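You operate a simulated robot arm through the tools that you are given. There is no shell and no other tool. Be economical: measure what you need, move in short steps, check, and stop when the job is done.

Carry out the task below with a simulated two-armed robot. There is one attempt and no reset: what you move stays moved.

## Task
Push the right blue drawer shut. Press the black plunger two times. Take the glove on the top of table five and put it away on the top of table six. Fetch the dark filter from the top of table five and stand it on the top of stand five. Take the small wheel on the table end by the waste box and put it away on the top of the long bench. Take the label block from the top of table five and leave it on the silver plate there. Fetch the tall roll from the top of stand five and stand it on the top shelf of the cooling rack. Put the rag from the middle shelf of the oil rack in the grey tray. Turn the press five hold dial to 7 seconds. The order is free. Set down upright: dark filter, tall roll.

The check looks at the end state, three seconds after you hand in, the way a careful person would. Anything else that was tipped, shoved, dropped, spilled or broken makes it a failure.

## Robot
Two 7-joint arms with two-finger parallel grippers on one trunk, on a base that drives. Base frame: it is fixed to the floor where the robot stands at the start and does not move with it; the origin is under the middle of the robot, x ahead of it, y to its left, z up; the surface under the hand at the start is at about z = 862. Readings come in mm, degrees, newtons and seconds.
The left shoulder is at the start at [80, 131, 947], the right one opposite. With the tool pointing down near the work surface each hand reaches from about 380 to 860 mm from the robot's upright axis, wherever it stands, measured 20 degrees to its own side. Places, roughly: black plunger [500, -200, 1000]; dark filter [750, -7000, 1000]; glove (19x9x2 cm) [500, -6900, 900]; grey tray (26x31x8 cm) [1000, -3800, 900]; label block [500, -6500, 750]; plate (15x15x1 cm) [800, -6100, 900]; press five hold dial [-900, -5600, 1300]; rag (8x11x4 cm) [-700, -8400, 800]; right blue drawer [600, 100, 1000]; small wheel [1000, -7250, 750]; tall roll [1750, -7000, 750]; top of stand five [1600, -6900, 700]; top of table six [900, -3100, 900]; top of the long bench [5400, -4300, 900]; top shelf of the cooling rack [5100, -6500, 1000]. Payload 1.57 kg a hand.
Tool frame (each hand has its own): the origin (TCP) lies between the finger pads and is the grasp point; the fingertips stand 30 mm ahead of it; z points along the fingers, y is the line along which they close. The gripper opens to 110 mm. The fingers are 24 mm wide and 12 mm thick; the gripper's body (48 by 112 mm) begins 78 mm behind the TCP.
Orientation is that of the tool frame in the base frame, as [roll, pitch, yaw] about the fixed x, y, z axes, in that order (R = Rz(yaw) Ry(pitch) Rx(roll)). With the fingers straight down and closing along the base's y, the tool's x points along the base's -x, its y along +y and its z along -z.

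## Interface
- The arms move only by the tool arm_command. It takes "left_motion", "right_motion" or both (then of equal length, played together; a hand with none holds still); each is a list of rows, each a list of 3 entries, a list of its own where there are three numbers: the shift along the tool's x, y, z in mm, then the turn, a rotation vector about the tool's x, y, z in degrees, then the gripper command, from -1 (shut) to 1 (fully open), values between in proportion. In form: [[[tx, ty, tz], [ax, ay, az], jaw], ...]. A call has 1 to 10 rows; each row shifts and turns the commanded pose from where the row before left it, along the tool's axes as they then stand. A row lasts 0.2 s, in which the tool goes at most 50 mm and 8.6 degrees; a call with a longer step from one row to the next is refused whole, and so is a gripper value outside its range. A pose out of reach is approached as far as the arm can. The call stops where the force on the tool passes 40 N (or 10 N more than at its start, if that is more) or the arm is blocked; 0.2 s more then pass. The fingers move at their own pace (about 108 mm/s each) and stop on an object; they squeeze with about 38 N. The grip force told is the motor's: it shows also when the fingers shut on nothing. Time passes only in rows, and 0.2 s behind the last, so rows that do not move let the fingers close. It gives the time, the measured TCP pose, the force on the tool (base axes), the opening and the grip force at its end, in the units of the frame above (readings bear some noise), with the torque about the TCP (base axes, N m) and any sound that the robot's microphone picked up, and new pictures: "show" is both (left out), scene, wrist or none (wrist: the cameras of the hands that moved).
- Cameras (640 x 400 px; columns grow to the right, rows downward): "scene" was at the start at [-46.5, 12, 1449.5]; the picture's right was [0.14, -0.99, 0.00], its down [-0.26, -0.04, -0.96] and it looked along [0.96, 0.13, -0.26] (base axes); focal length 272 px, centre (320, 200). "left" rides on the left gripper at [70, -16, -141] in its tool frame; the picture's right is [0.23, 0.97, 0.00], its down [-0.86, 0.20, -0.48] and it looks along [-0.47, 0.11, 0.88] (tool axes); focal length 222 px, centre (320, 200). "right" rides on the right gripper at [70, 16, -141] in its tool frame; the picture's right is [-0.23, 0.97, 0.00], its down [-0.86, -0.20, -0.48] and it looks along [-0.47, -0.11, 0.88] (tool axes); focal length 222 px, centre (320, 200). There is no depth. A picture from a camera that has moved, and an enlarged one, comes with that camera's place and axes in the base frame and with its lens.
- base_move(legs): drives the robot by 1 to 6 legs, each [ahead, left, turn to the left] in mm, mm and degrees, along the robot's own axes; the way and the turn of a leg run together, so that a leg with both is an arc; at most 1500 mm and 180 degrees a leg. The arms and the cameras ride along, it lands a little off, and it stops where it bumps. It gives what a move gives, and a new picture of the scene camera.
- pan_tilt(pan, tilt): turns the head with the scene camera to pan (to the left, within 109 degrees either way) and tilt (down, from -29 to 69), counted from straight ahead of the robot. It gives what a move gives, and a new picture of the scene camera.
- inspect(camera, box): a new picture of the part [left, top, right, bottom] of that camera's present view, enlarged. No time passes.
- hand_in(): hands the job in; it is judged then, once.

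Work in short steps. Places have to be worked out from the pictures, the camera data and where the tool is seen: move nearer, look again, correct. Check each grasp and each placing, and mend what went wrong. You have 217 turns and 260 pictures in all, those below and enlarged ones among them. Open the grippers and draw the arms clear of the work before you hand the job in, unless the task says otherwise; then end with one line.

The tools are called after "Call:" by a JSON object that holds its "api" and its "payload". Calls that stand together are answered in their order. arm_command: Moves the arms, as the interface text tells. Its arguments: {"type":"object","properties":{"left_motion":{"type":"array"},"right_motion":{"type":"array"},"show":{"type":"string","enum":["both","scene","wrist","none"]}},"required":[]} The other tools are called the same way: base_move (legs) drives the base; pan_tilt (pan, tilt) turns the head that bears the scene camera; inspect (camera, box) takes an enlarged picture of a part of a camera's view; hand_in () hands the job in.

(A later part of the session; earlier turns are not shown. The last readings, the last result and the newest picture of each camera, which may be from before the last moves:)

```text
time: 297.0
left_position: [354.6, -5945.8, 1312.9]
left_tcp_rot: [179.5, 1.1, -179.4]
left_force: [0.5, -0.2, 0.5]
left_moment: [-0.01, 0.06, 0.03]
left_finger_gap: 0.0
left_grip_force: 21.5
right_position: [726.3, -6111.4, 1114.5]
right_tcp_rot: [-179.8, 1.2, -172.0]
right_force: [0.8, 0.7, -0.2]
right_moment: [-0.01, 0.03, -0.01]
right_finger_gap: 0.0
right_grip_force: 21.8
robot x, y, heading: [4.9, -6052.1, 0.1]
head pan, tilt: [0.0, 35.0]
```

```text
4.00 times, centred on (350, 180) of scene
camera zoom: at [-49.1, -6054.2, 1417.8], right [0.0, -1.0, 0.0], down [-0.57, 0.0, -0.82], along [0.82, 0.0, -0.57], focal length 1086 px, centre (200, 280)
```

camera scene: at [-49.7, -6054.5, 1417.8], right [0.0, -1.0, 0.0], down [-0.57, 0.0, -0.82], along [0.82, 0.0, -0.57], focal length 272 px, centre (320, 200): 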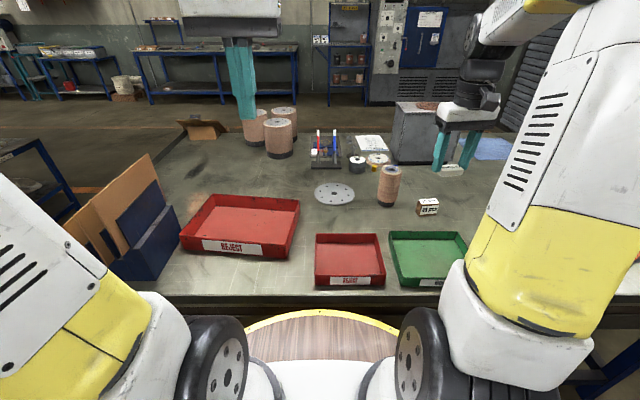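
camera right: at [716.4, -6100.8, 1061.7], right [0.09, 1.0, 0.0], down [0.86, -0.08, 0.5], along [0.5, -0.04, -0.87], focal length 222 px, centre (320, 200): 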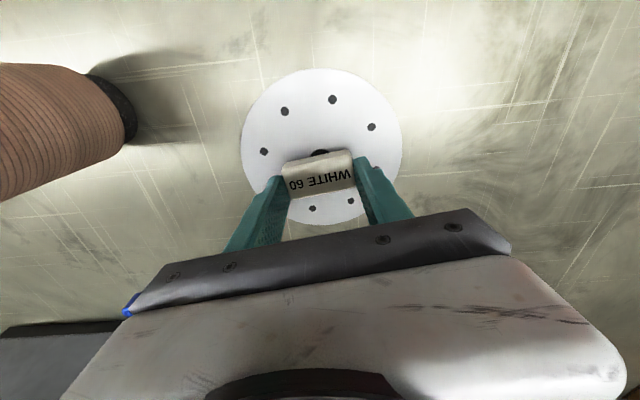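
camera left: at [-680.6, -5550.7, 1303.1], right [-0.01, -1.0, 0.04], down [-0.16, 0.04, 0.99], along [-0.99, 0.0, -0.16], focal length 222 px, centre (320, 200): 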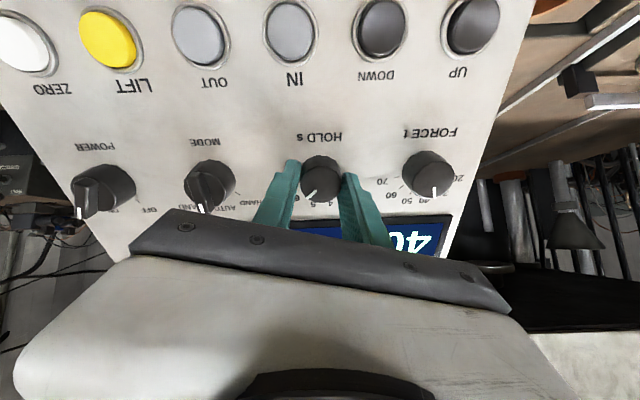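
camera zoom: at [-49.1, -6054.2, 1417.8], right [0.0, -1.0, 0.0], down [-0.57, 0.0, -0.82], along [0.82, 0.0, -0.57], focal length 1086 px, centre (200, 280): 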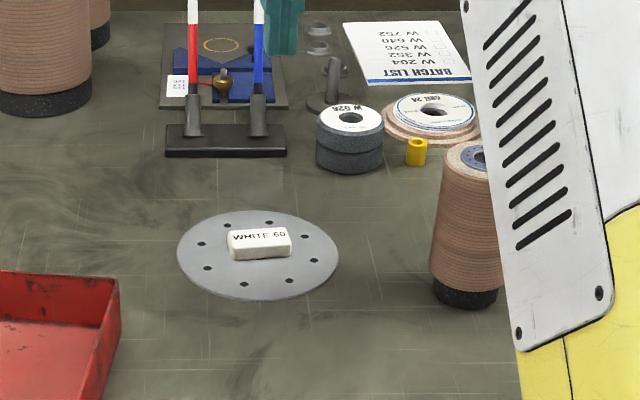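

Label block is on the plate. I tuck the right hand and slide right to the filter and glove.

Call:
{"api": "arm_command", "payload": {"right_motion": [[[40, 0, -25], [0, 0, 0], -1], [[40, 0, -25], [0, 0, 0], -1], [[40, 0, -25], [0, 0, 0], -1], [[40, -10, -25], [0, 0, 0], -1], [[40, -15, -20], [0, 0, 0], -1], [[40, -20, 0], [0, 0, 8], -1]], "show": "none"}}

Call:
{"api": "base_move", "payload": {"legs": [[0, -870, 0]]}}

Call:
{"api": "pan_tilt", "payload": {"pan": 0, "tilt": 40}}

```text
time: 298.4
left_position: [353.7, -5946.1, 1312.8]
left_tcp_rot: [179.4, 1.1, -179.3]
left_force: [0.4, 0.3, 0.1]
left_moment: [-0.03, 0.04, -0.02]
left_finger_gap: 0.0
left_grip_force: 21.3
right_position: [493.2, -6193.2, 1232.5]
right_tcp_rot: [180.0, 1.2, 180.0]
right_force: [0.2, 0.6, -0.1]
right_moment: [-0.01, 0.03, -0.02]
right_finger_gap: 0.1
right_grip_force: 21.3
robot x, y, heading: [2.2, -6055.1, 0.3]
head pan, tilt: [0.0, 35.0]
```

```text
time: 303.0
left_position: [354.8, -6818.4, 1314.5]
left_tcp_rot: [179.4, 1.1, -179.6]
left_force: [-0.3, 1.4, -0.3]
left_moment: [-0.04, 0.02, -0.01]
left_finger_gap: 0.1
left_grip_force: 21.5
right_position: [494.1, -7066.9, 1233.0]
right_tcp_rot: [-179.9, 1.3, 179.7]
right_force: [0.3, -1.0, 0.1]
right_moment: [-0.01, -0.02, 0.03]
right_finger_gap: 0.0
right_grip_force: 20.7
robot x, y, heading: [3.3, -6927.5, 0.1]
head pan, tilt: [0.0, 35.0]
camera scene: at [-49.2, -6926.4, 1417.8], right [0.0, -1.0, 0.0], down [-0.57, 0.0, -0.82], along [0.82, 0.0, -0.57], focal length 272 px, centre (320, 200)
```

scene: 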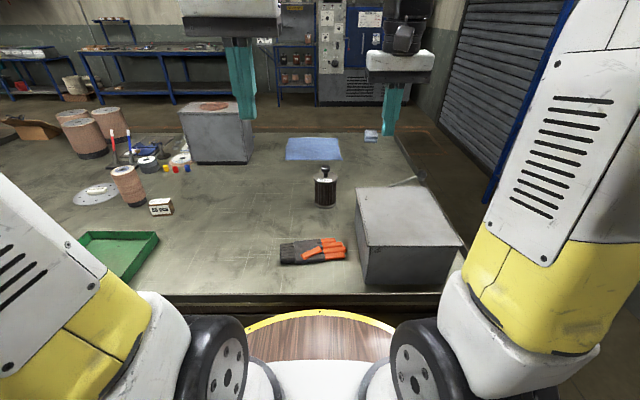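

```text
time: 303.7
left_position: [355.4, -6818.0, 1314.8]
left_tcp_rot: [179.4, 1.1, -179.6]
left_force: [-0.4, 0.2, -0.3]
left_moment: [-0.04, 0.01, 0.02]
left_finger_gap: 0.0
left_grip_force: 21.4
right_position: [491.9, -7067.1, 1232.4]
right_tcp_rot: [179.9, 1.2, 179.8]
right_force: [-0.2, 0.1, -0.4]
right_moment: [-0.01, 0.03, -0.01]
right_finger_gap: 0.0
right_grip_force: 21.3
robot x, y, heading: [1.7, -6924.8, -0.0]
head pan, tilt: [0.0, 40.0]
camera scene: at [-52.3, -6926.4, 1410.3], right [0.0, -1.0, 0.0], down [-0.64, 0.0, -0.77], along [0.77, 0.0, -0.64], focal length 272 px, centre (320, 200)
```

scene: 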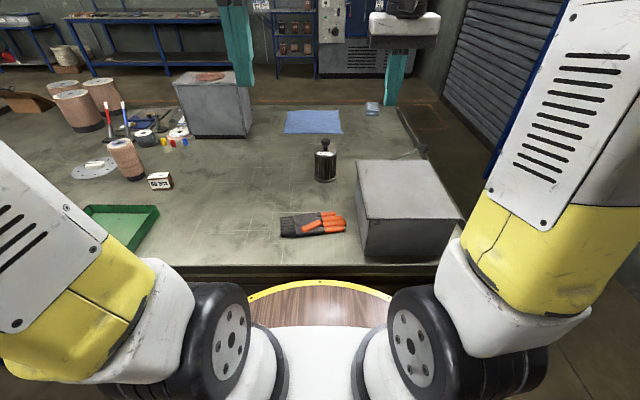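

Filter base ≈(716,-6943), knob top ~z 1000. I bring the right hand above it.

Call:
{"api": "arm_command", "payload": {"right_motion": [[[-37, 21, 0], [0, 0, 0], 0.2], [[-37, 21, 0], [0, 0, 0], 0.2], [[-37, 21, 15], [0, 0, 0], 0.2], [[-37, 21, 25], [0, 0, 0], 0.2], [[-37, 20, 25], [0, 0, 0], 0.2], [[-37, 20, 25], [0, 0, 0], 0.2]], "show": "wrist"}}

Call:
{"api": "inspect", "payload": {"camera": "right", "box": [220, 80, 420, 240]}}

Call:
{"api": "inspect", "payload": {"camera": "scene", "box": [270, 90, 390, 200]}}

```text
time: 305.1
left_position: [354.6, -6820.2, 1313.2]
left_tcp_rot: [179.3, 1.1, -179.6]
left_force: [-0.4, -0.5, -0.1]
left_moment: [0.02, -0.04, 0.01]
left_finger_gap: 0.1
left_grip_force: 21.5
right_position: [718.4, -6942.4, 1148.0]
right_tcp_rot: [179.9, 1.4, 179.8]
right_force: [0.0, 0.2, 0.1]
right_moment: [0.02, -0.04, 0.0]
right_finger_gap: 65.9
right_grip_force: 0.1
robot x, y, heading: [2.4, -6927.6, -0.3]
head pan, tilt: [0.0, 40.0]
camera right: at [646.5, -6927.4, 1287.5], right [0.23, 0.97, 0.01], down [0.84, -0.2, 0.5], along [0.49, -0.11, -0.87], focal length 222 px, centre (320, 200)
```

right: 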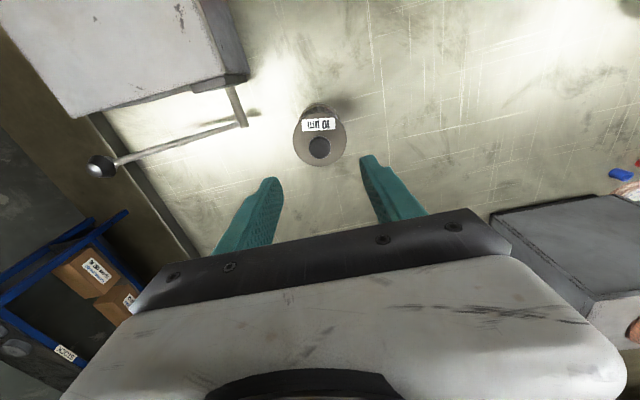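

```text
2.50 times, centred on (320, 160) of right
camera zoom: at [646.5, -6927.4, 1287.5], right [0.23, 0.97, 0.01], down [0.84, -0.2, 0.5], along [0.49, -0.11, -0.87], focal length 555 px, centre (320, 300)
```

zoom: 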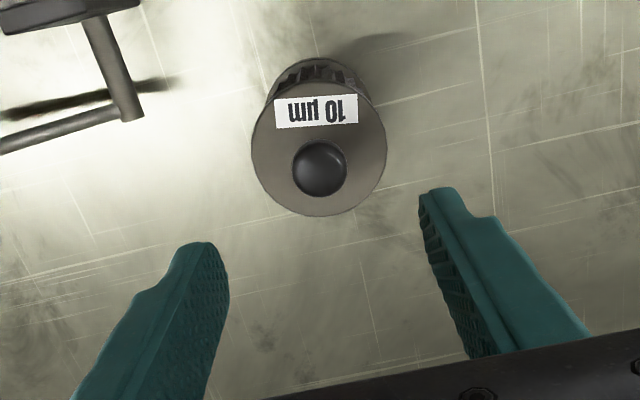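

```text
3.64 times, centred on (330, 145) of scene
camera zoom: at [-52.8, -6926.6, 1410.2], right [0.0, -1.0, 0.0], down [-0.64, 0.0, -0.77], along [0.77, 0.0, -0.64], focal length 988 px, centre (284, 400)
```

zoom: 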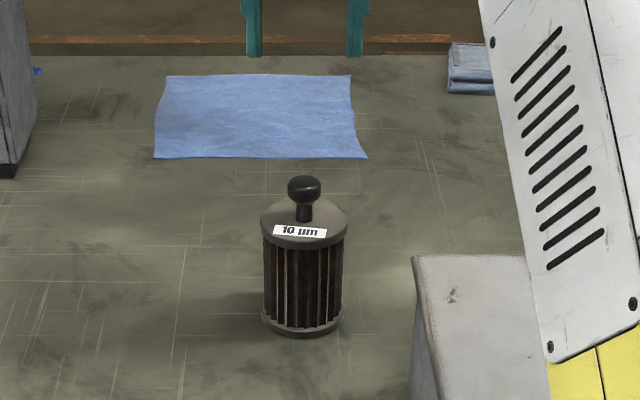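

Knob centre at (731,-6945,1000). I descend around it.

Call:
{"api": "arm_command", "payload": {"right_motion": [[[-12, -2, 20], [0, 0, 0], 0.2], [[0, 0, 35], [0, 0, 0], 0.2], [[0, 0, 35], [0, 0, 0], 0.2], [[0, 0, 25], [0, 0, 0], 0.2]], "show": "none"}}

Call:
{"api": "inspect", "payload": {"camera": "right", "box": [220, 80, 420, 240]}}

Call:
{"api": "inspect", "payload": {"camera": "scene", "box": [270, 90, 390, 200]}}

```text
time: 306.1
left_position: [354.7, -6818.8, 1314.0]
left_tcp_rot: [179.5, 1.0, -179.6]
left_force: [-0.6, -0.4, -0.2]
left_moment: [0.0, 0.0, 0.03]
left_finger_gap: 0.0
left_grip_force: 21.7
right_position: [731.7, -6945.5, 1033.2]
right_tcp_rot: [179.9, 1.3, 179.8]
right_force: [-1.1, 0.0, 1.3]
right_moment: [-0.01, -0.02, 0.0]
right_finger_gap: 65.9
right_grip_force: 0.2
robot x, y, heading: [2.5, -6928.6, -0.2]
head pan, tilt: [0.0, 40.0]
```

```text
2.50 times, centred on (320, 160) of right
camera zoom: at [659.5, -6929.3, 1174.1], right [0.23, 0.97, 0.01], down [0.84, -0.2, 0.5], along [0.49, -0.11, -0.87], focal length 555 px, centre (320, 300)
```

zoom: 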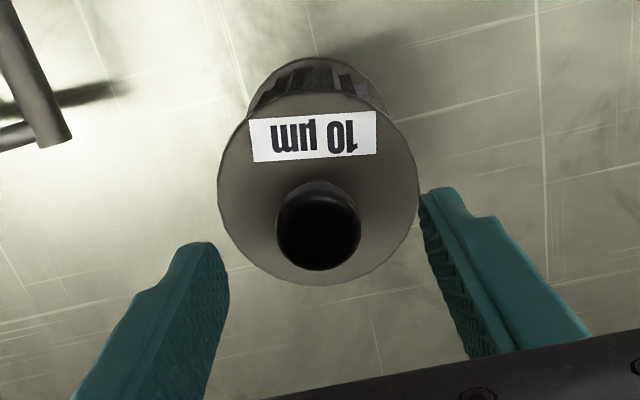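

```text
3.64 times, centred on (330, 145) of scene
camera zoom: at [-52.3, -6926.4, 1410.3], right [0.0, -1.0, 0.0], down [-0.64, 0.0, -0.77], along [0.77, 0.0, -0.64], focal length 988 px, centre (284, 400)
```

zoom: 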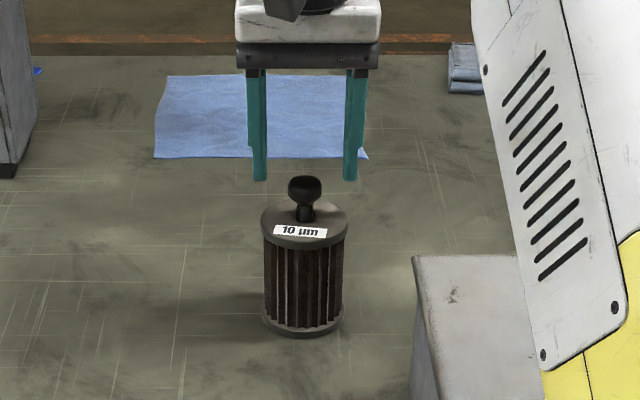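

Call:
{"api": "arm_command", "payload": {"right_motion": [[[0, 0, 15], [0, 0, 0], 0.2], [[0, 0, 15], [0, 0, 0], 0.2], [[0, 0, 9], [0, 0, 0], 0.2], [[0, 0, 0], [0, 0, 0], -0.3], [[0, 0, 0], [0, 0, 0], -1], [[0, 0, 0], [0, 0, 0], -1]], "show": "none"}}

Call:
{"api": "arm_command", "payload": {"right_motion": [[[0, 0, -15], [0, 0, 0], -1], [[0, 0, -30], [0, 0, 0], -1], [[0, 0, -30], [0, 0, 0], -1], [[0, 0, 0], [0, 0, 0], -1]]}}

```text
time: 307.5
left_position: [354.1, -6818.6, 1313.4]
left_tcp_rot: [179.4, 1.1, -179.6]
left_force: [-0.5, -0.7, 0.3]
left_moment: [-0.01, -0.03, 0.01]
left_finger_gap: 0.0
left_grip_force: 21.0
right_position: [733.2, -6943.3, 996.8]
right_tcp_rot: [179.8, 1.4, 179.9]
right_force: [2.8, 5.3, 21.2]
right_moment: [0.02, -0.16, 0.12]
right_finger_gap: 29.1
right_grip_force: 37.4
robot x, y, heading: [2.4, -6924.2, 0.1]
head pan, tilt: [0.0, 40.0]
```

```text
time: 308.5
left_position: [354.8, -6819.4, 1314.1]
left_tcp_rot: [179.4, 1.1, -179.6]
left_force: [0.9, 0.0, 0.4]
left_moment: [-0.02, 0.04, -0.01]
left_finger_gap: 0.0
left_grip_force: 21.1
right_position: [730.8, -6944.5, 1069.7]
right_tcp_rot: [-180.0, 1.3, 179.7]
right_force: [-0.2, -0.1, -3.4]
right_moment: [0.0, -0.03, 0.03]
right_finger_gap: 29.2
right_grip_force: 37.8
robot x, y, heading: [3.5, -6929.3, -0.0]
head pan, tilt: [0.0, 40.0]
camera scene: at [-52.1, -6926.4, 1410.3], right [0.0, -1.0, 0.0], down [-0.64, 0.0, -0.77], along [0.77, 0.0, -0.64], focal length 272 px, centre (320, 200)
camera right: at [659.1, -6929.0, 1208.5], right [0.23, 0.97, 0.01], down [0.84, -0.2, 0.5], along [0.48, -0.11, -0.87], focal length 222 px, centre (320, 200)
```

scene: 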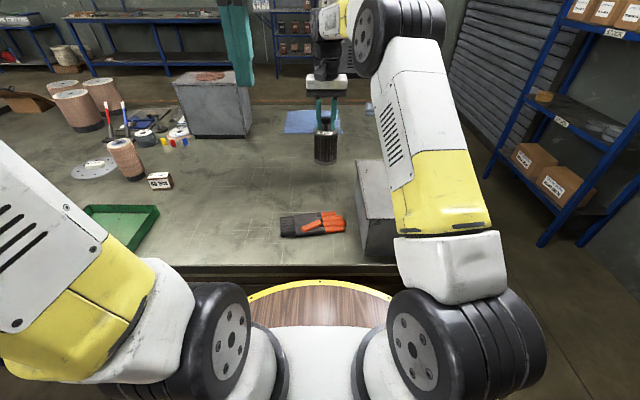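
right: 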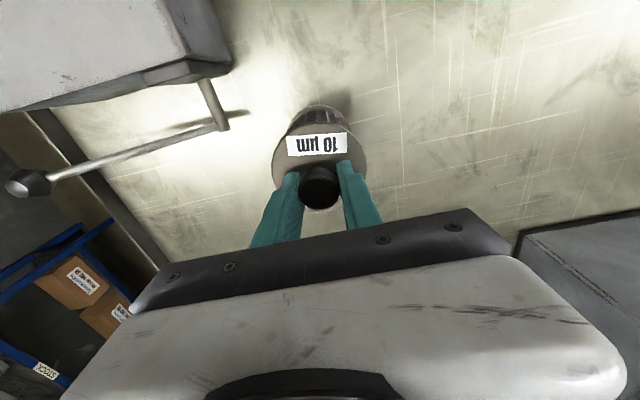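

Filter is up. I raise and tuck the right hand, and inspect the glove.

Call:
{"api": "arm_command", "payload": {"right_motion": [[[0, 0, -45], [0, 0, 0], -1], [[0, 0, -45], [0, 0, 0], -1], [[0, 0, -45], [0, 0, 0], -1], [[35, -15, -30], [0, 0, 0], -1], [[40, -20, -5], [0, 0, 0], -1], [[40, -25, 0], [0, 0, 0], -1], [[40, -25, 0], [0, 0, 0], -1], [[40, -25, 0], [0, 0, 0], -1], [[40, -25, 0], [0, 0, 0], -1]], "show": "none"}}

Call:
{"api": "inspect", "payload": {"camera": "scene", "box": [250, 180, 390, 270]}}

```text
time: 310.5
left_position: [355.9, -6819.3, 1313.4]
left_tcp_rot: [179.4, 1.2, -179.6]
left_force: [-0.1, -0.1, -0.2]
left_moment: [0.0, 0.02, -0.03]
left_finger_gap: 0.0
left_grip_force: 21.2
right_position: [488.5, -7080.3, 1231.9]
right_tcp_rot: [179.9, 1.2, 179.8]
right_force: [0.0, 0.0, -3.8]
right_moment: [-0.06, 0.02, 0.01]
right_finger_gap: 28.8
right_grip_force: 37.8
right hand out of reach, approached as far as the arm can: row 3
robot x, y, heading: [4.7, -6927.0, -0.1]
head pan, tilt: [0.0, 40.0]
```

```text
4.44 times, centred on (320, 225) of scene
camera zoom: at [-51.8, -6926.2, 1410.3], right [0.0, -1.0, 0.0], down [-0.64, 0.0, -0.77], along [0.77, 0.0, -0.64], focal length 1207 px, centre (320, 89)
```

zoom: 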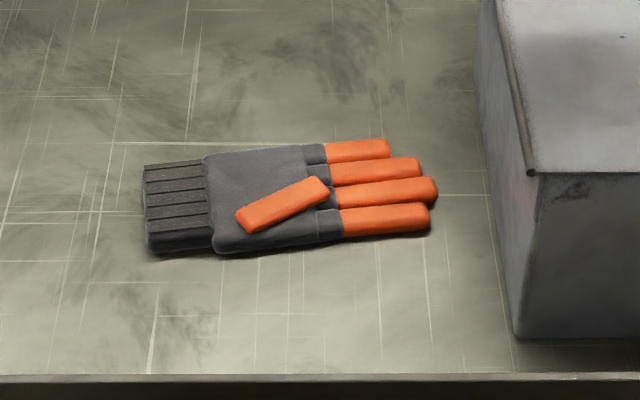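

I'll grip the glove across its palm (closing along x). I turn the left hand about 83° first.

Call:
{"api": "arm_command", "payload": {"left_motion": [[[-30, 0, 10], [0, 0, 0], 1], [[-40, 0, 10], [0, 0, 0], 1], [[0, 0, 10], [0, 0, 8.4], 1], [[0, 0, 10], [0, 0, 8.4], 1], [[0, 0, 10], [0, 0, 8.4], 1], [[0, 0, 10], [0, 0, 8.4], 1], [[0, 0, 10], [0, 0, 8.4], 1], [[0, 0, 10], [0, 0, 8.4], 1], [[0, 0, 10], [0, 0, 8.4], 1], [[0, 0, 10], [0, 0, 8.4], 1]], "show": "none"}}

Call:
{"api": "arm_command", "payload": {"left_motion": [[[0, 0, 20], [0, 0, 8.4], 1], [[0, 0, 20], [0, 0, 7.8], 1]]}}

```text
time: 312.7
left_position: [427.5, -6817.7, 1214.6]
left_tcp_rot: [178.8, -0.3, 113.1]
left_force: [0.0, -0.2, -0.8]
left_moment: [0.01, 0.02, 0.01]
left_finger_gap: 110.1
left_grip_force: 0.0
right_position: [488.9, -7081.4, 1230.5]
right_tcp_rot: [-180.0, 1.2, 179.7]
right_force: [-0.1, 1.4, -4.3]
right_moment: [-0.01, -0.01, 0.0]
right_finger_gap: 29.0
right_grip_force: 37.9
robot x, y, heading: [4.7, -6924.2, -0.0]
head pan, tilt: [0.0, 40.0]
```

```text
time: 313.3
left_position: [429.1, -6815.6, 1174.7]
left_tcp_rot: [178.8, -0.5, 97.0]
left_force: [-0.8, -1.2, 0.3]
left_moment: [-0.03, 0.01, -0.05]
left_finger_gap: 109.9
left_grip_force: 0.1
right_position: [489.1, -7081.0, 1231.7]
right_tcp_rot: [-179.9, 1.2, 179.8]
right_force: [-0.3, 0.1, -3.4]
right_moment: [0.0, -0.04, 0.06]
right_finger_gap: 28.6
right_grip_force: 38.2
robot x, y, heading: [5.3, -6926.7, 0.0]
head pan, tilt: [0.0, 40.0]
camera scene: at [-52.3, -6926.5, 1410.3], right [0.0, -1.0, 0.0], down [-0.64, 0.0, -0.77], along [0.77, 0.0, -0.64], focal length 272 px, centre (320, 200)
camera left: at [400.3, -6750.9, 1316.8], right [0.94, 0.34, 0.02], down [0.29, -0.83, 0.47], along [0.18, -0.44, -0.88], focal length 222 px, centre (320, 200)
```

scene: 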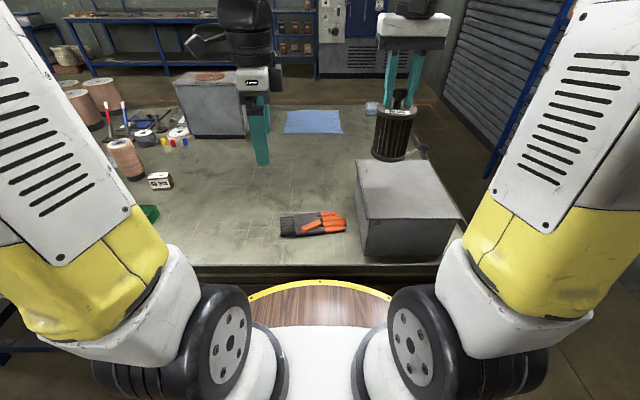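
left: 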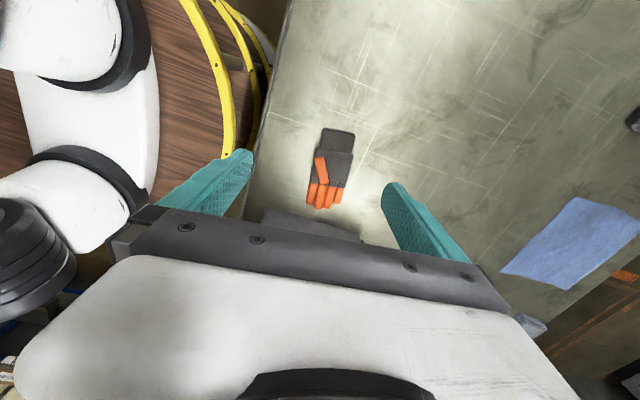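

Call:
{"api": "arm_command", "payload": {"left_motion": [[[-14, 10, 30], [0, 0, 0], 1], [[-14, 10, 35], [0, 0, 0], 1], [[-14, 10, 35], [0, 0, 0], 1], [[-14, 10, 35], [0, 0, 0], 1], [[-14, 10, 35], [0, 0, 0], 1]], "show": "wrist"}}

Call:
{"api": "inspect", "payload": {"camera": "left", "box": [200, 80, 440, 250]}}

```text
time: 314.5
left_position: [489.5, -6878.5, 1005.3]
left_tcp_rot: [178.8, -0.6, 97.0]
left_force: [0.1, -0.1, 0.3]
left_moment: [0.0, -0.02, 0.0]
left_finger_gap: 110.2
left_grip_force: 0.0
right_position: [488.3, -7082.2, 1232.8]
right_tcp_rot: [179.9, 1.3, 179.9]
right_force: [0.6, 0.7, -3.6]
right_moment: [-0.06, -0.03, 0.03]
right_finger_gap: 29.0
right_grip_force: 38.3
robot x, y, heading: [0.4, -6923.2, -0.2]
head pan, tilt: [0.0, 40.0]
camera left: at [461.0, -6813.1, 1146.8], right [0.94, 0.34, 0.02], down [0.29, -0.83, 0.48], along [0.18, -0.44, -0.88], focal length 222 px, centre (320, 200)
```

left: 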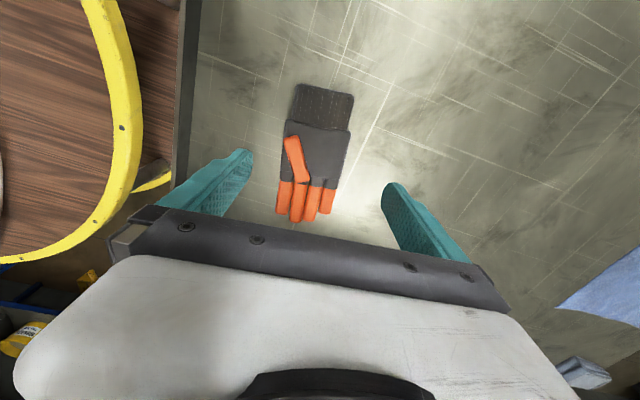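

```text
2.35 times, centred on (320, 165) of left
camera zoom: at [461.0, -6813.1, 1146.8], right [0.94, 0.34, 0.02], down [0.29, -0.83, 0.48], along [0.18, -0.44, -0.88], focal length 523 px, centre (320, 282)
```

zoom: 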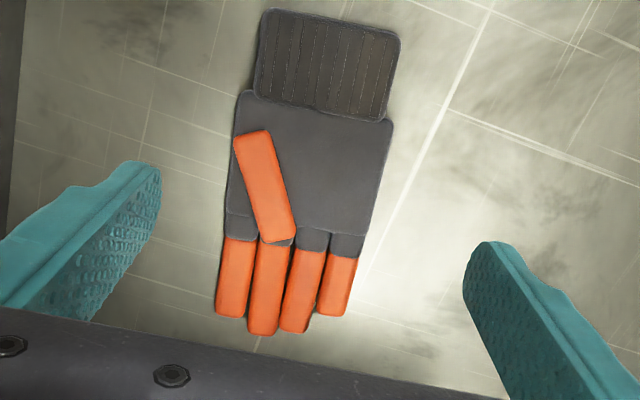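

Aligned with the palm. I descend and close.

Call:
{"api": "arm_command", "payload": {"left_motion": [[[0, -3, 35], [0, 0, 0], 1], [[0, 0, 35], [0, 0, 0], 1], [[0, 0, 20], [0, 0, 0], 1], [[0, 0, 10], [0, 0, 0], 1], [[0, 0, 7], [0, 0, 0], 1]], "show": "none"}}

Call:
{"api": "arm_command", "payload": {"left_motion": [[[0, 0, 0], [0, 0, 0], 0.5], [[0, 0, 0], [0, 0, 0], 0], [[0, 0, 0], [0, 0, 0], -1], [[0, 0, 0], [0, 0, 0], -1], [[0, 0, 0], [0, 0, 0], -1]]}}

```text
time: 315.7
left_position: [488.1, -6877.0, 899.1]
left_tcp_rot: [178.7, -0.5, 97.0]
left_force: [0.1, -0.1, 0.1]
left_moment: [-0.04, 0.02, -0.04]
left_finger_gap: 109.8
left_grip_force: 0.1
right_position: [488.1, -7080.6, 1231.0]
right_tcp_rot: [179.9, 1.2, 179.8]
right_force: [0.2, 0.8, -3.1]
right_moment: [0.02, 0.01, 0.01]
right_finger_gap: 28.9
right_grip_force: 38.0
robot x, y, heading: [1.1, -6922.8, -0.2]
head pan, tilt: [0.0, 40.0]
```

```text
time: 316.9
left_position: [488.3, -6877.0, 898.8]
left_tcp_rot: [178.9, -0.5, 97.0]
left_force: [0.5, -0.3, -0.6]
left_moment: [0.03, -0.01, -0.02]
left_finger_gap: 81.4
left_grip_force: 38.0
right_position: [489.0, -7082.2, 1230.7]
right_tcp_rot: [179.9, 1.3, 179.8]
right_force: [0.5, -0.3, -3.8]
right_moment: [-0.02, 0.0, -0.01]
right_finger_gap: 28.9
right_grip_force: 38.0
robot x, y, heading: [0.9, -6921.6, -0.2]
head pan, tilt: [0.0, 40.0]
camera scene: at [-52.1, -6926.5, 1410.3], right [0.0, -1.0, 0.0], down [-0.64, 0.0, -0.77], along [0.77, 0.0, -0.64], focal length 272 px, centre (320, 200)
camera left: at [460.2, -6812.3, 1041.2], right [0.94, 0.34, 0.02], down [0.29, -0.83, 0.47], along [0.18, -0.44, -0.88], focal length 222 px, centre (320, 200)
```

scene: 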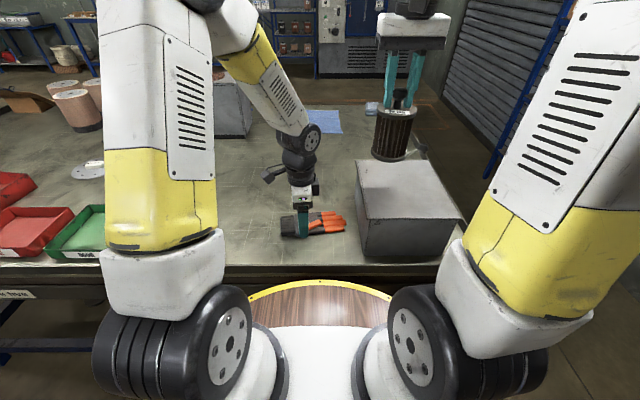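
left: 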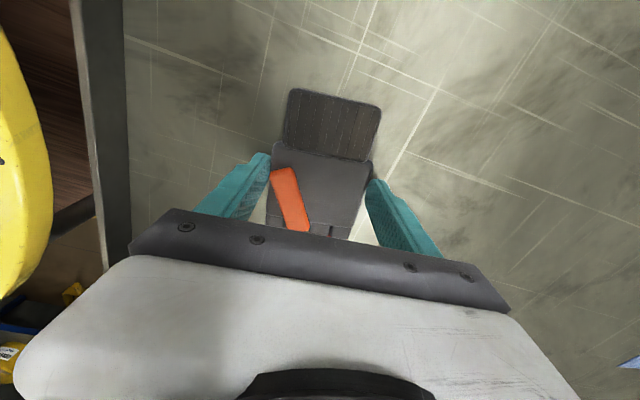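

Glove gripped (81 mm). I lift it.

Call:
{"api": "arm_command", "payload": {"left_motion": [[[0, 0, -15], [0, 0, 0], -1], [[0, 0, -35], [0, 0, 0], -1], [[0, 0, -45], [0, 0, 0], -1], [[0, 0, -45], [0, 0, 0], -1], [[0, -5, -45], [0, 0, 0], -1], [[10, -10, -45], [0, 0, 0], -1], [[15, -10, -45], [0, 0, 0], -1], [[20, -15, -40], [0, 0, 0], -1]]}}

```text
time: 318.7
left_position: [437.5, -6840.8, 1214.6]
left_tcp_rot: [178.9, -0.5, 97.0]
left_force: [-0.5, -0.7, 0.3]
left_moment: [0.05, 0.03, 0.01]
left_finger_gap: 81.0
left_grip_force: 37.9
right_position: [488.1, -7082.0, 1231.0]
right_tcp_rot: [-180.0, 1.2, 179.8]
right_force: [1.9, 0.3, -3.5]
right_moment: [0.02, 0.01, 0.01]
right_finger_gap: 28.8
right_grip_force: 38.1
robot x, y, heading: [3.9, -6925.3, -0.1]
head pan, tilt: [0.0, 40.0]
camera scene: at [-51.8, -6926.6, 1410.3], right [0.0, -1.0, 0.0], down [-0.64, 0.0, -0.77], along [0.77, 0.0, -0.64], focal length 272 px, centre (320, 200)
camera left: at [410.9, -6775.4, 1357.0], right [0.94, 0.34, 0.02], down [0.29, -0.83, 0.47], along [0.18, -0.44, -0.88], focal length 222 px, centre (320, 200)
```

scene: 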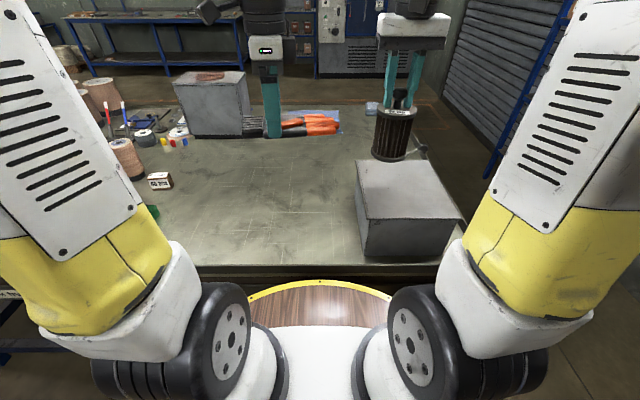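
left: 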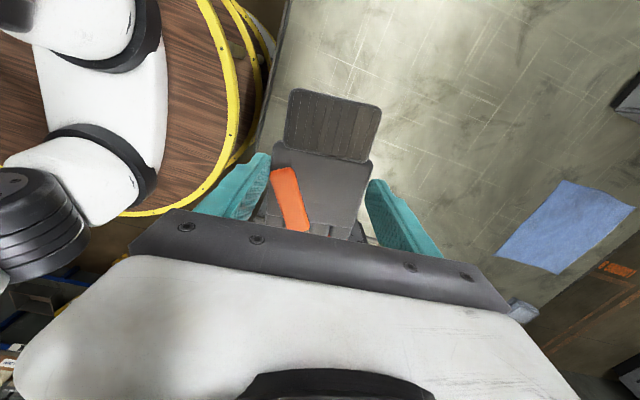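

Both held. I drive around the table's south end toward stand five.

Call:
{"api": "base_move", "payload": {"legs": [[0, -930, 0], [1490, 0, 0], [200, 0, 0], [0, 0, 90]]}}

Call:
{"api": "pan_tilt", "payload": {"pan": 0, "tilt": 40}}

```text
time: 335.6
left_position: [1601.4, -7497.2, 1214.3]
left_tcp_rot: [178.9, -0.5, -175.7]
left_force: [0.7, 0.8, -0.7]
left_moment: [-0.04, 0.0, -0.01]
left_finger_gap: 81.0
left_grip_force: 37.6
right_position: [1843.3, -7459.9, 1232.6]
right_tcp_rot: [-179.9, 1.1, -92.9]
right_force: [-0.2, 0.1, -3.0]
right_moment: [-0.01, 0.0, -0.01]
right_finger_gap: 28.7
right_grip_force: 37.8
robot x, y, heading: [1668.1, -7939.6, 87.3]
head pan, tilt: [0.0, 40.0]
camera scene: at [1663.7, -7993.4, 1410.3], right [1.0, -0.05, 0.0], down [-0.03, -0.64, -0.77], along [0.04, 0.77, -0.64], focal length 272 px, centre (320, 200)
```

scene: 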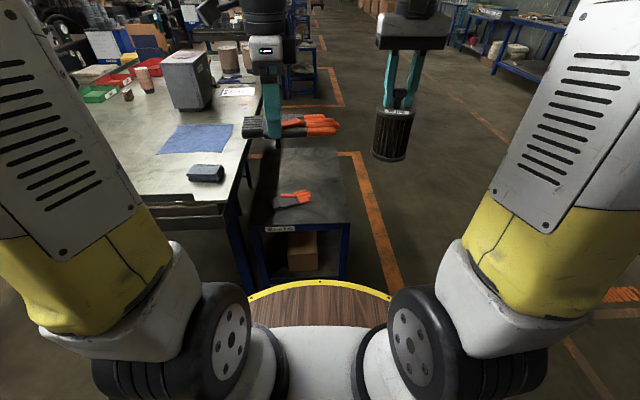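

```text
time: 336.2
left_position: [1601.8, -7497.9, 1214.3]
left_tcp_rot: [179.0, -0.5, -175.6]
left_force: [-1.0, 0.2, -0.6]
left_moment: [0.0, 0.01, 0.01]
left_finger_gap: 81.0
left_grip_force: 37.5
right_position: [1845.0, -7459.5, 1230.9]
right_tcp_rot: [180.0, 1.2, -93.0]
right_force: [0.3, 0.1, -2.4]
right_moment: [0.01, 0.02, 0.01]
right_finger_gap: 29.0
right_grip_force: 37.6
robot x, y, heading: [1666.3, -7933.8, 87.1]
head pan, tilt: [0.0, 40.0]
camera scene: at [1663.7, -7993.4, 1410.3], right [1.0, -0.05, 0.0], down [-0.03, -0.64, -0.77], along [0.04, 0.77, -0.64], focal length 272 px, centre (320, 200)
```

scene: 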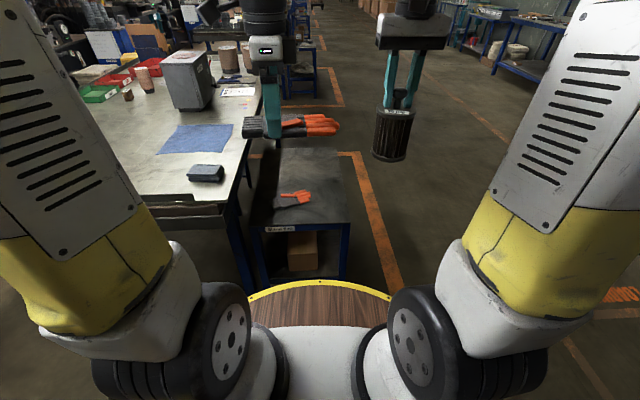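

Stand five is ahead. I move 300 mm closer.

Call:
{"api": "base_move", "payload": {"legs": [[300, 0, 3]]}}

Call:
{"api": "inspect", "payload": {"camera": "scene", "box": [200, 80, 440, 290]}}

```text
time: 338.2
left_position: [1589.5, -7198.8, 1213.4]
left_tcp_rot: [178.9, -0.4, -173.0]
left_force: [0.3, 0.3, -0.8]
left_moment: [0.02, 0.01, 0.03]
left_finger_gap: 80.8
left_grip_force: 37.6
right_position: [1829.3, -7147.7, 1232.9]
right_tcp_rot: [-179.9, 1.2, -90.2]
right_force: [-0.1, -1.0, -3.5]
right_moment: [0.01, -0.02, 0.02]
right_finger_gap: 28.7
right_grip_force: 38.2
robot x, y, heading: [1673.2, -7634.9, 90.0]
head pan, tilt: [0.0, 40.0]
camera scene: at [1674.0, -7690.7, 1410.3], right [1.0, 0.0, 0.0], down [0.0, -0.64, -0.77], along [0.0, 0.77, -0.64], focal length 272 px, centre (320, 200)
```

scene: 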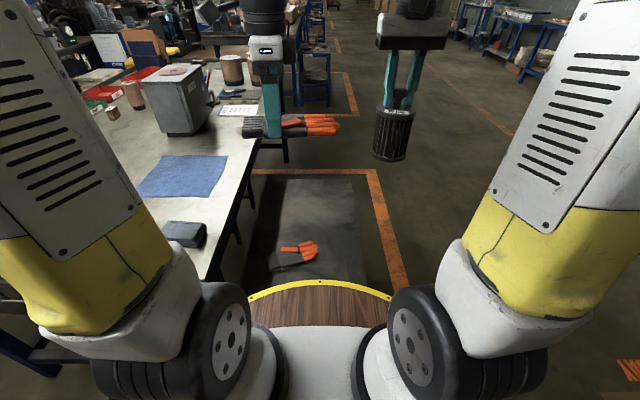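

```text
1.90 times, centred on (320, 185) of scene
camera zoom: at [1674.0, -7690.7, 1410.3], right [1.0, 0.0, 0.0], down [0.0, -0.64, -0.77], along [0.0, 0.77, -0.64], focal length 517 px, centre (320, 229)
```

zoom: 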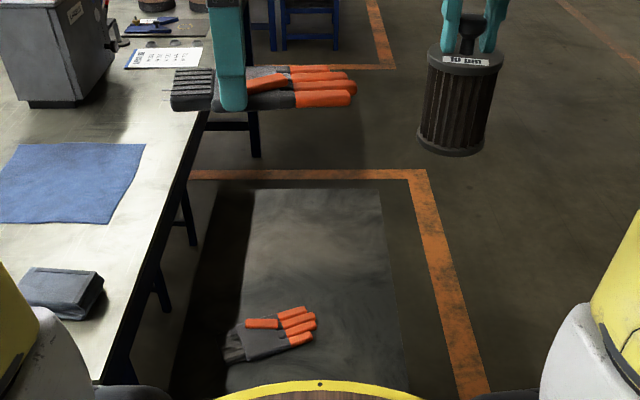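

Stand top spans x 1507–1825, y −7260…−6680. I move the left hand (glove) aside and carry the filter over the stand to (1690,-6960).

Call:
{"api": "arm_command", "payload": {"left_motion": [[[38, 5, 0], [0, 0, 0], -1], [[38, 5, 0], [0, 0, 0], -1], [[38, 5, 0], [0, 0, 0], -1], [[38, 5, 0], [0, 0, 0], -1], [[0, 0, 0], [0, 0, 0], -1], [[0, 0, 0], [0, 0, 0], -1], [[0, 0, 0], [0, 0, 0], -1], [[0, 0, 0], [0, 0, 0], -1], [[0, 0, 0], [0, 0, 0], -1]], "right_motion": [[[-37.6, 0, 0], [0, 0, 0], -1], [[-37.6, 0, 0], [0, 0, 0], -1], [[-37.6, 10, 0], [0, 0, 0], -1], [[-37.6, 30, 0], [0, 0, 0], -1], [[-37.6, 30, 0], [0, 0, 0], -1], [[0, 40, 0], [0, 0, 0], -1], [[0, 29, 30], [0, 0, 0], -1], [[0, 0, 45], [0, 0, 0], -1], [[0, 0, 45], [0, 0, 0], -1]]}}

```text
time: 340.2
left_position: [1433.2, -7197.8, 1216.5]
left_tcp_rot: [178.9, -0.4, -172.9]
left_force: [0.2, 0.5, 0.0]
left_moment: [0.01, 0.02, -0.02]
left_finger_gap: 80.9
left_grip_force: 38.4
right_position: [1688.7, -6955.8, 1116.9]
right_tcp_rot: [179.9, 1.3, -90.2]
right_force: [-0.2, 1.1, -3.4]
right_moment: [0.03, 0.05, 0.0]
right_finger_gap: 28.7
right_grip_force: 37.9
robot x, y, heading: [1672.7, -7638.0, 89.9]
head pan, tilt: [0.0, 40.0]
camera scene: at [1673.9, -7690.7, 1410.3], right [1.0, 0.0, 0.0], down [0.0, -0.64, -0.77], along [0.0, 0.77, -0.64], focal length 272 px, centre (320, 200)
camera right: at [1672.6, -7030.0, 1257.2], right [-0.97, 0.23, 0.01], down [0.2, 0.84, 0.5], along [0.11, 0.48, -0.87], focal length 222 px, centre (320, 200)
camera left: at [1367.4, -7225.2, 1359.9], right [-0.34, 0.94, 0.02], down [0.83, 0.29, 0.47], along [0.44, 0.18, -0.88], focal length 222 px, centre (320, 200)
```

scene: 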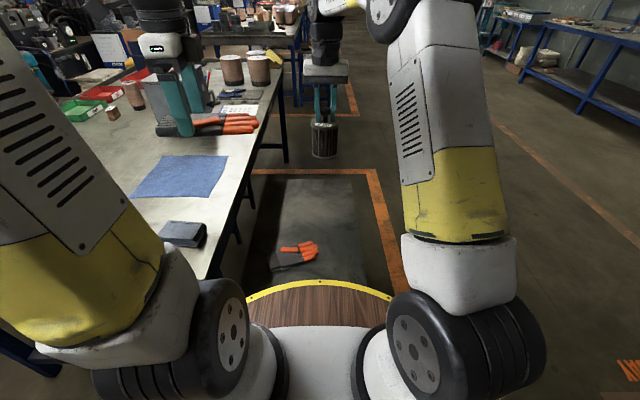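
right: 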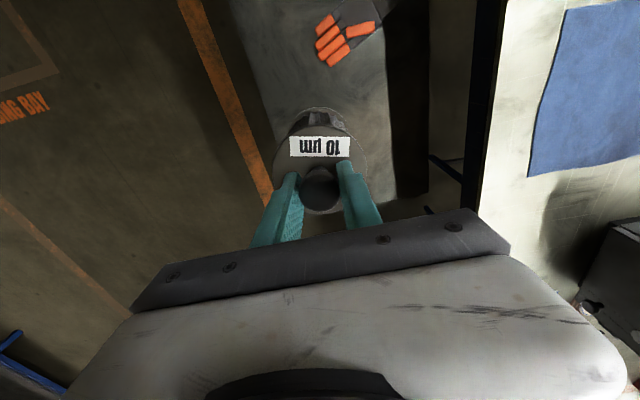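
left: 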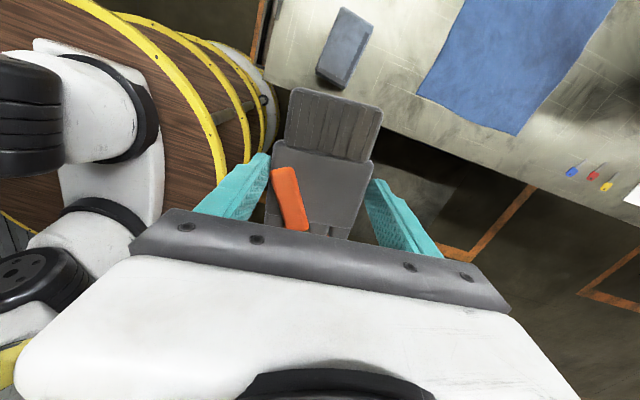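

The filter's landing spot is well inside the stand top. I lower it.

Call:
{"api": "arm_command", "payload": {"right_motion": [[[0, 0, 45], [0, 0, 0], -1], [[0, 0, 45], [0, 0, 0], -1], [[0, 0, 45], [0, 0, 0], -1], [[0, 0, 45], [0, 0, 0], -1], [[0, 0, 40], [0, 0, 0], -1], [[0, 0, 20], [0, 0, 0], -1], [[0, 0, 10], [0, 0, 0], -1]]}}

Call:
{"api": "inspect", "payload": {"camera": "scene", "box": [230, 120, 420, 290]}}

```text
time: 341.8
left_position: [1433.9, -7196.8, 1217.6]
left_tcp_rot: [178.9, -0.4, -172.9]
left_force: [-0.9, 0.4, -0.5]
left_moment: [-0.02, 0.03, 0.01]
left_finger_gap: 80.6
left_grip_force: 38.4
right_position: [1690.6, -6951.9, 865.1]
right_tcp_rot: [180.0, 1.2, -90.2]
right_force: [-0.7, 0.0, -3.3]
right_moment: [0.03, -0.01, 0.01]
right_finger_gap: 28.4
right_grip_force: 38.1
robot x, y, heading: [1673.7, -7634.7, 90.0]
head pan, tilt: [0.0, 40.0]
camera scene: at [1673.9, -7690.5, 1410.3], right [1.0, 0.0, 0.0], down [0.0, -0.64, -0.77], along [0.0, 0.77, -0.64], focal length 272 px, centre (320, 200)
camera right: at [1674.7, -7025.0, 1005.5], right [-0.97, 0.23, 0.01], down [0.2, 0.84, 0.5], along [0.11, 0.48, -0.87], focal length 222 px, centre (320, 200)
```

scene: 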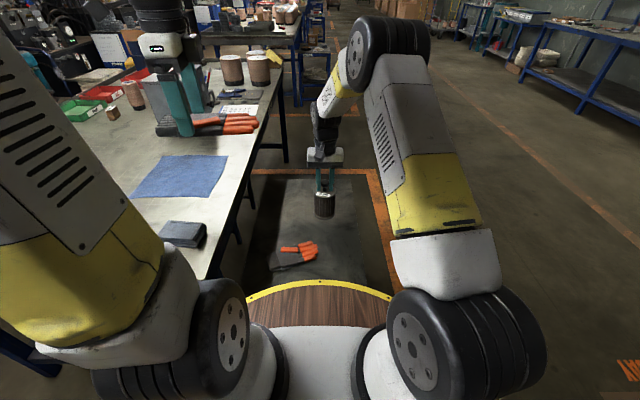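
right: 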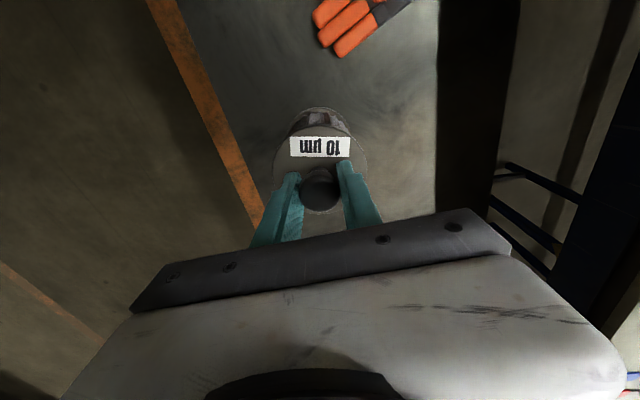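

```text
2.35 times, centred on (325, 205) of scene
camera zoom: at [1673.9, -7690.5, 1410.3], right [1.0, 0.0, 0.0], down [0.0, -0.64, -0.77], along [0.0, 0.77, -0.64], focal length 639 px, centre (308, 188)
```

zoom: 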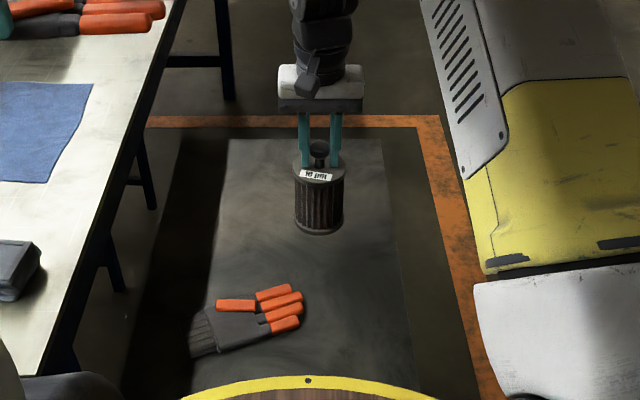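

Call:
{"api": "arm_command", "payload": {"right_motion": [[[0, 0, 8], [0, 0, 0], -1], [[0, 0, 8], [0, 0, 0], -1], [[0, 0, 5], [0, 0, 0], -1], [[0, 0, 0], [0, 0, 0], -1]], "show": "none"}}

Call:
{"api": "arm_command", "payload": {"right_motion": [[[0, 0, 4], [0, 0, 0], -1], [[0, 0, 4], [0, 0, 0], -1], [[0, 0, 0], [0, 0, 0], -1]], "show": "none"}}

```text
time: 342.8
left_position: [1433.5, -7198.3, 1218.3]
left_tcp_rot: [178.9, -0.5, -173.0]
left_force: [-0.4, -0.1, -0.3]
left_moment: [0.0, 0.03, -0.02]
left_finger_gap: 80.5
left_grip_force: 38.1
right_position: [1691.0, -6951.4, 843.7]
right_tcp_rot: [180.0, 1.3, -90.2]
right_force: [-0.1, -1.0, -2.8]
right_moment: [-0.02, 0.0, 0.0]
right_finger_gap: 29.0
right_grip_force: 38.0
robot x, y, heading: [1673.3, -7637.5, 89.9]
head pan, tilt: [0.0, 40.0]
```

```text
time: 343.6
left_position: [1433.8, -7197.3, 1217.0]
left_tcp_rot: [179.0, -0.5, -173.0]
left_force: [-0.6, -0.4, -0.2]
left_moment: [-0.04, 0.01, 0.0]
left_finger_gap: 80.7
left_grip_force: 38.4
right_position: [1690.4, -6951.8, 837.0]
right_tcp_rot: [-180.0, 1.2, -90.2]
right_force: [0.3, 0.0, -2.9]
right_moment: [-0.01, 0.03, 0.02]
right_finger_gap: 28.8
right_grip_force: 38.1
robot x, y, heading: [1670.8, -7635.3, 89.8]
head pan, tilt: [0.0, 40.0]
```

Call:
{"api": "arm_command", "payload": {"right_motion": [[[0, 0, 4], [0, 0, 0], -1], [[0, 0, 0], [0, 0, 0], -1]], "show": "none"}}

Call:
{"api": "arm_command", "payload": {"right_motion": [[[0, 0, 3], [0, 0, 0], -1], [[0, 0, 0], [0, 0, 0], -1]], "show": "none"}}

Call:
{"api": "arm_command", "payload": {"right_motion": [[[0, 0, 3], [0, 0, 0], -1], [[0, 0, 0], [0, 0, 0], -1]], "show": "none"}}

```text
time: 344.2
left_position: [1435.1, -7197.2, 1218.1]
left_tcp_rot: [178.9, -0.5, -173.0]
left_force: [0.0, 0.5, -0.3]
left_moment: [-0.02, 0.0, -0.01]
left_finger_gap: 80.8
left_grip_force: 38.2
right_position: [1690.6, -6951.3, 833.1]
right_tcp_rot: [-179.9, 1.2, -90.1]
right_force: [-0.7, 0.2, -3.2]
right_moment: [-0.05, 0.01, 0.0]
right_finger_gap: 28.8
right_grip_force: 37.7
robot x, y, heading: [1673.5, -7636.5, 89.9]
head pan, tilt: [0.0, 40.0]
```

```text
time: 344.8
left_position: [1432.9, -7197.5, 1218.5]
left_tcp_rot: [178.8, -0.5, -173.0]
left_force: [0.4, -0.3, -0.4]
left_moment: [-0.01, 0.02, 0.0]
left_finger_gap: 80.7
left_grip_force: 37.5
right_position: [1690.7, -6952.8, 832.0]
right_tcp_rot: [180.0, 1.2, -90.3]
right_force: [-0.9, -0.2, -3.6]
right_moment: [0.03, 0.0, 0.01]
right_finger_gap: 29.0
right_grip_force: 38.2
robot x, y, heading: [1670.9, -7636.2, 89.8]
head pan, tilt: [0.0, 40.0]
```

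```text
time: 345.4
left_position: [1433.4, -7197.1, 1218.0]
left_tcp_rot: [178.8, -0.5, -173.0]
left_force: [-0.4, -0.4, 0.2]
left_moment: [-0.02, 0.01, 0.0]
left_finger_gap: 80.7
left_grip_force: 38.0
right_position: [1689.8, -6952.2, 827.4]
right_tcp_rot: [180.0, 1.2, -90.2]
right_force: [0.5, -0.5, -3.6]
right_moment: [0.0, 0.0, -0.04]
right_finger_gap: 28.5
right_grip_force: 38.2
robot x, y, heading: [1675.0, -7632.6, 89.8]
head pan, tilt: [0.0, 40.0]
```

Call:
{"api": "arm_command", "payload": {"right_motion": [[[0, 0, 3], [0, 0, 0], -1], [[0, 0, 0], [0, 0, 0], -1]], "show": "none"}}

Call:
{"api": "arm_command", "payload": {"right_motion": [[[0, 0, 3], [0, 0, 0], -1], [[0, 0, 0], [0, 0, 0], -1]], "show": "none"}}

Call:
{"api": "inspect", "payload": {"camera": "scene", "box": [280, 150, 370, 230]}}

```text
time: 346.0
left_position: [1433.1, -7198.0, 1216.7]
left_tcp_rot: [179.0, -0.5, -172.9]
left_force: [0.0, -0.3, 0.9]
left_moment: [-0.04, 0.0, 0.01]
left_finger_gap: 80.9
left_grip_force: 37.6
right_position: [1690.5, -6952.2, 823.9]
right_tcp_rot: [-180.0, 1.3, -90.1]
right_force: [-0.3, 0.1, -3.8]
right_moment: [-0.03, 0.04, 0.02]
right_finger_gap: 28.4
right_grip_force: 37.2
robot x, y, heading: [1675.5, -7634.1, 89.8]
head pan, tilt: [0.0, 40.0]
```

```text
time: 346.6
left_position: [1433.9, -7197.7, 1216.5]
left_tcp_rot: [179.0, -0.5, -173.0]
left_force: [-0.4, -0.2, -0.2]
left_moment: [0.01, 0.0, 0.01]
left_finger_gap: 80.6
left_grip_force: 37.7
right_position: [1691.3, -6951.7, 821.0]
right_tcp_rot: [180.0, 1.1, -90.1]
right_force: [-0.1, 0.9, -3.4]
right_moment: [0.0, -0.03, 0.02]
right_finger_gap: 28.6
right_grip_force: 37.8
robot x, y, heading: [1672.6, -7635.3, 90.1]
head pan, tilt: [0.0, 40.0]
```

```text
5.00 times, centred on (325, 190) of scene
camera zoom: at [1673.9, -7690.5, 1410.3], right [1.0, 0.0, 0.0], down [0.0, -0.64, -0.77], along [0.0, 0.77, -0.64], focal length 1358 px, centre (295, 250)
```

zoom: 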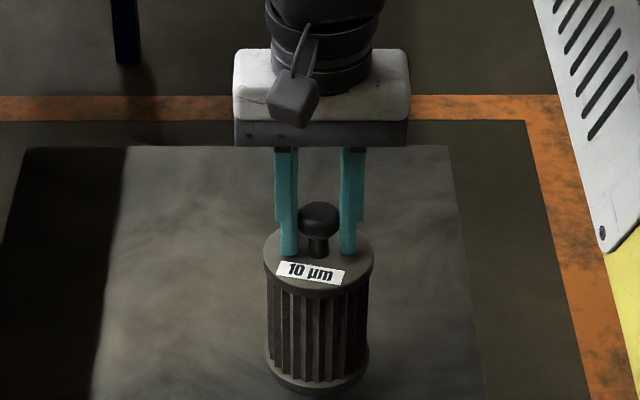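

Call:
{"api": "arm_command", "payload": {"right_motion": [[[0, 0, 3], [0, 0, 0], -1], [[0, 0, 0], [0, 0, 0], -1], [[0, 0, 3], [0, 0, 0], -1], [[0, 0, 0], [0, 0, 0], -1]], "show": "none"}}

Call:
{"api": "arm_command", "payload": {"right_motion": [[[0, 0, 3], [0, 0, 0], -1], [[0, 0, 0], [0, 0, 0], -1]], "show": "none"}}

Call:
{"api": "arm_command", "payload": {"right_motion": [[[0, 0, 3], [0, 0, 0], -1], [[0, 0, 0], [0, 0, 0], -1]], "show": "none"}}

```text
time: 347.6
left_position: [1432.7, -7197.8, 1217.4]
left_tcp_rot: [178.9, -0.5, -173.0]
left_force: [0.4, 0.4, -0.2]
left_moment: [-0.01, 0.01, -0.02]
left_finger_gap: 80.7
left_grip_force: 38.3
right_position: [1692.6, -6951.8, 814.3]
right_tcp_rot: [180.0, 1.2, -90.1]
right_force: [0.5, -0.1, -2.6]
right_moment: [0.0, 0.0, -0.08]
right_finger_gap: 28.9
right_grip_force: 38.6
robot x, y, heading: [1674.3, -7634.4, 89.8]
head pan, tilt: [0.0, 40.0]
```

```text
time: 348.2
left_position: [1434.2, -7198.0, 1218.0]
left_tcp_rot: [178.8, -0.5, -173.0]
left_force: [-0.1, 0.4, -0.7]
left_moment: [0.03, 0.0, 0.01]
left_finger_gap: 80.7
left_grip_force: 37.6
right_position: [1691.2, -6951.5, 811.0]
right_tcp_rot: [-180.0, 1.2, -90.2]
right_force: [1.4, 1.4, -3.3]
right_moment: [-0.01, -0.03, 0.02]
right_finger_gap: 28.7
right_grip_force: 37.5
robot x, y, heading: [1673.3, -7637.9, 89.8]
head pan, tilt: [0.0, 40.0]
```

```text
time: 348.8
left_position: [1433.5, -7197.6, 1216.0]
left_tcp_rot: [178.9, -0.5, -173.0]
left_force: [0.1, 1.1, 0.1]
left_moment: [0.02, -0.04, 0.0]
left_finger_gap: 81.0
left_grip_force: 37.8
right_position: [1690.7, -6949.9, 809.8]
right_tcp_rot: [-179.9, 1.2, -90.2]
right_force: [-0.5, 0.2, -2.4]
right_moment: [-0.01, 0.0, 0.01]
right_finger_gap: 28.4
right_grip_force: 37.9
robot x, y, heading: [1674.6, -7631.3, 89.9]
head pan, tilt: [0.0, 40.0]
```

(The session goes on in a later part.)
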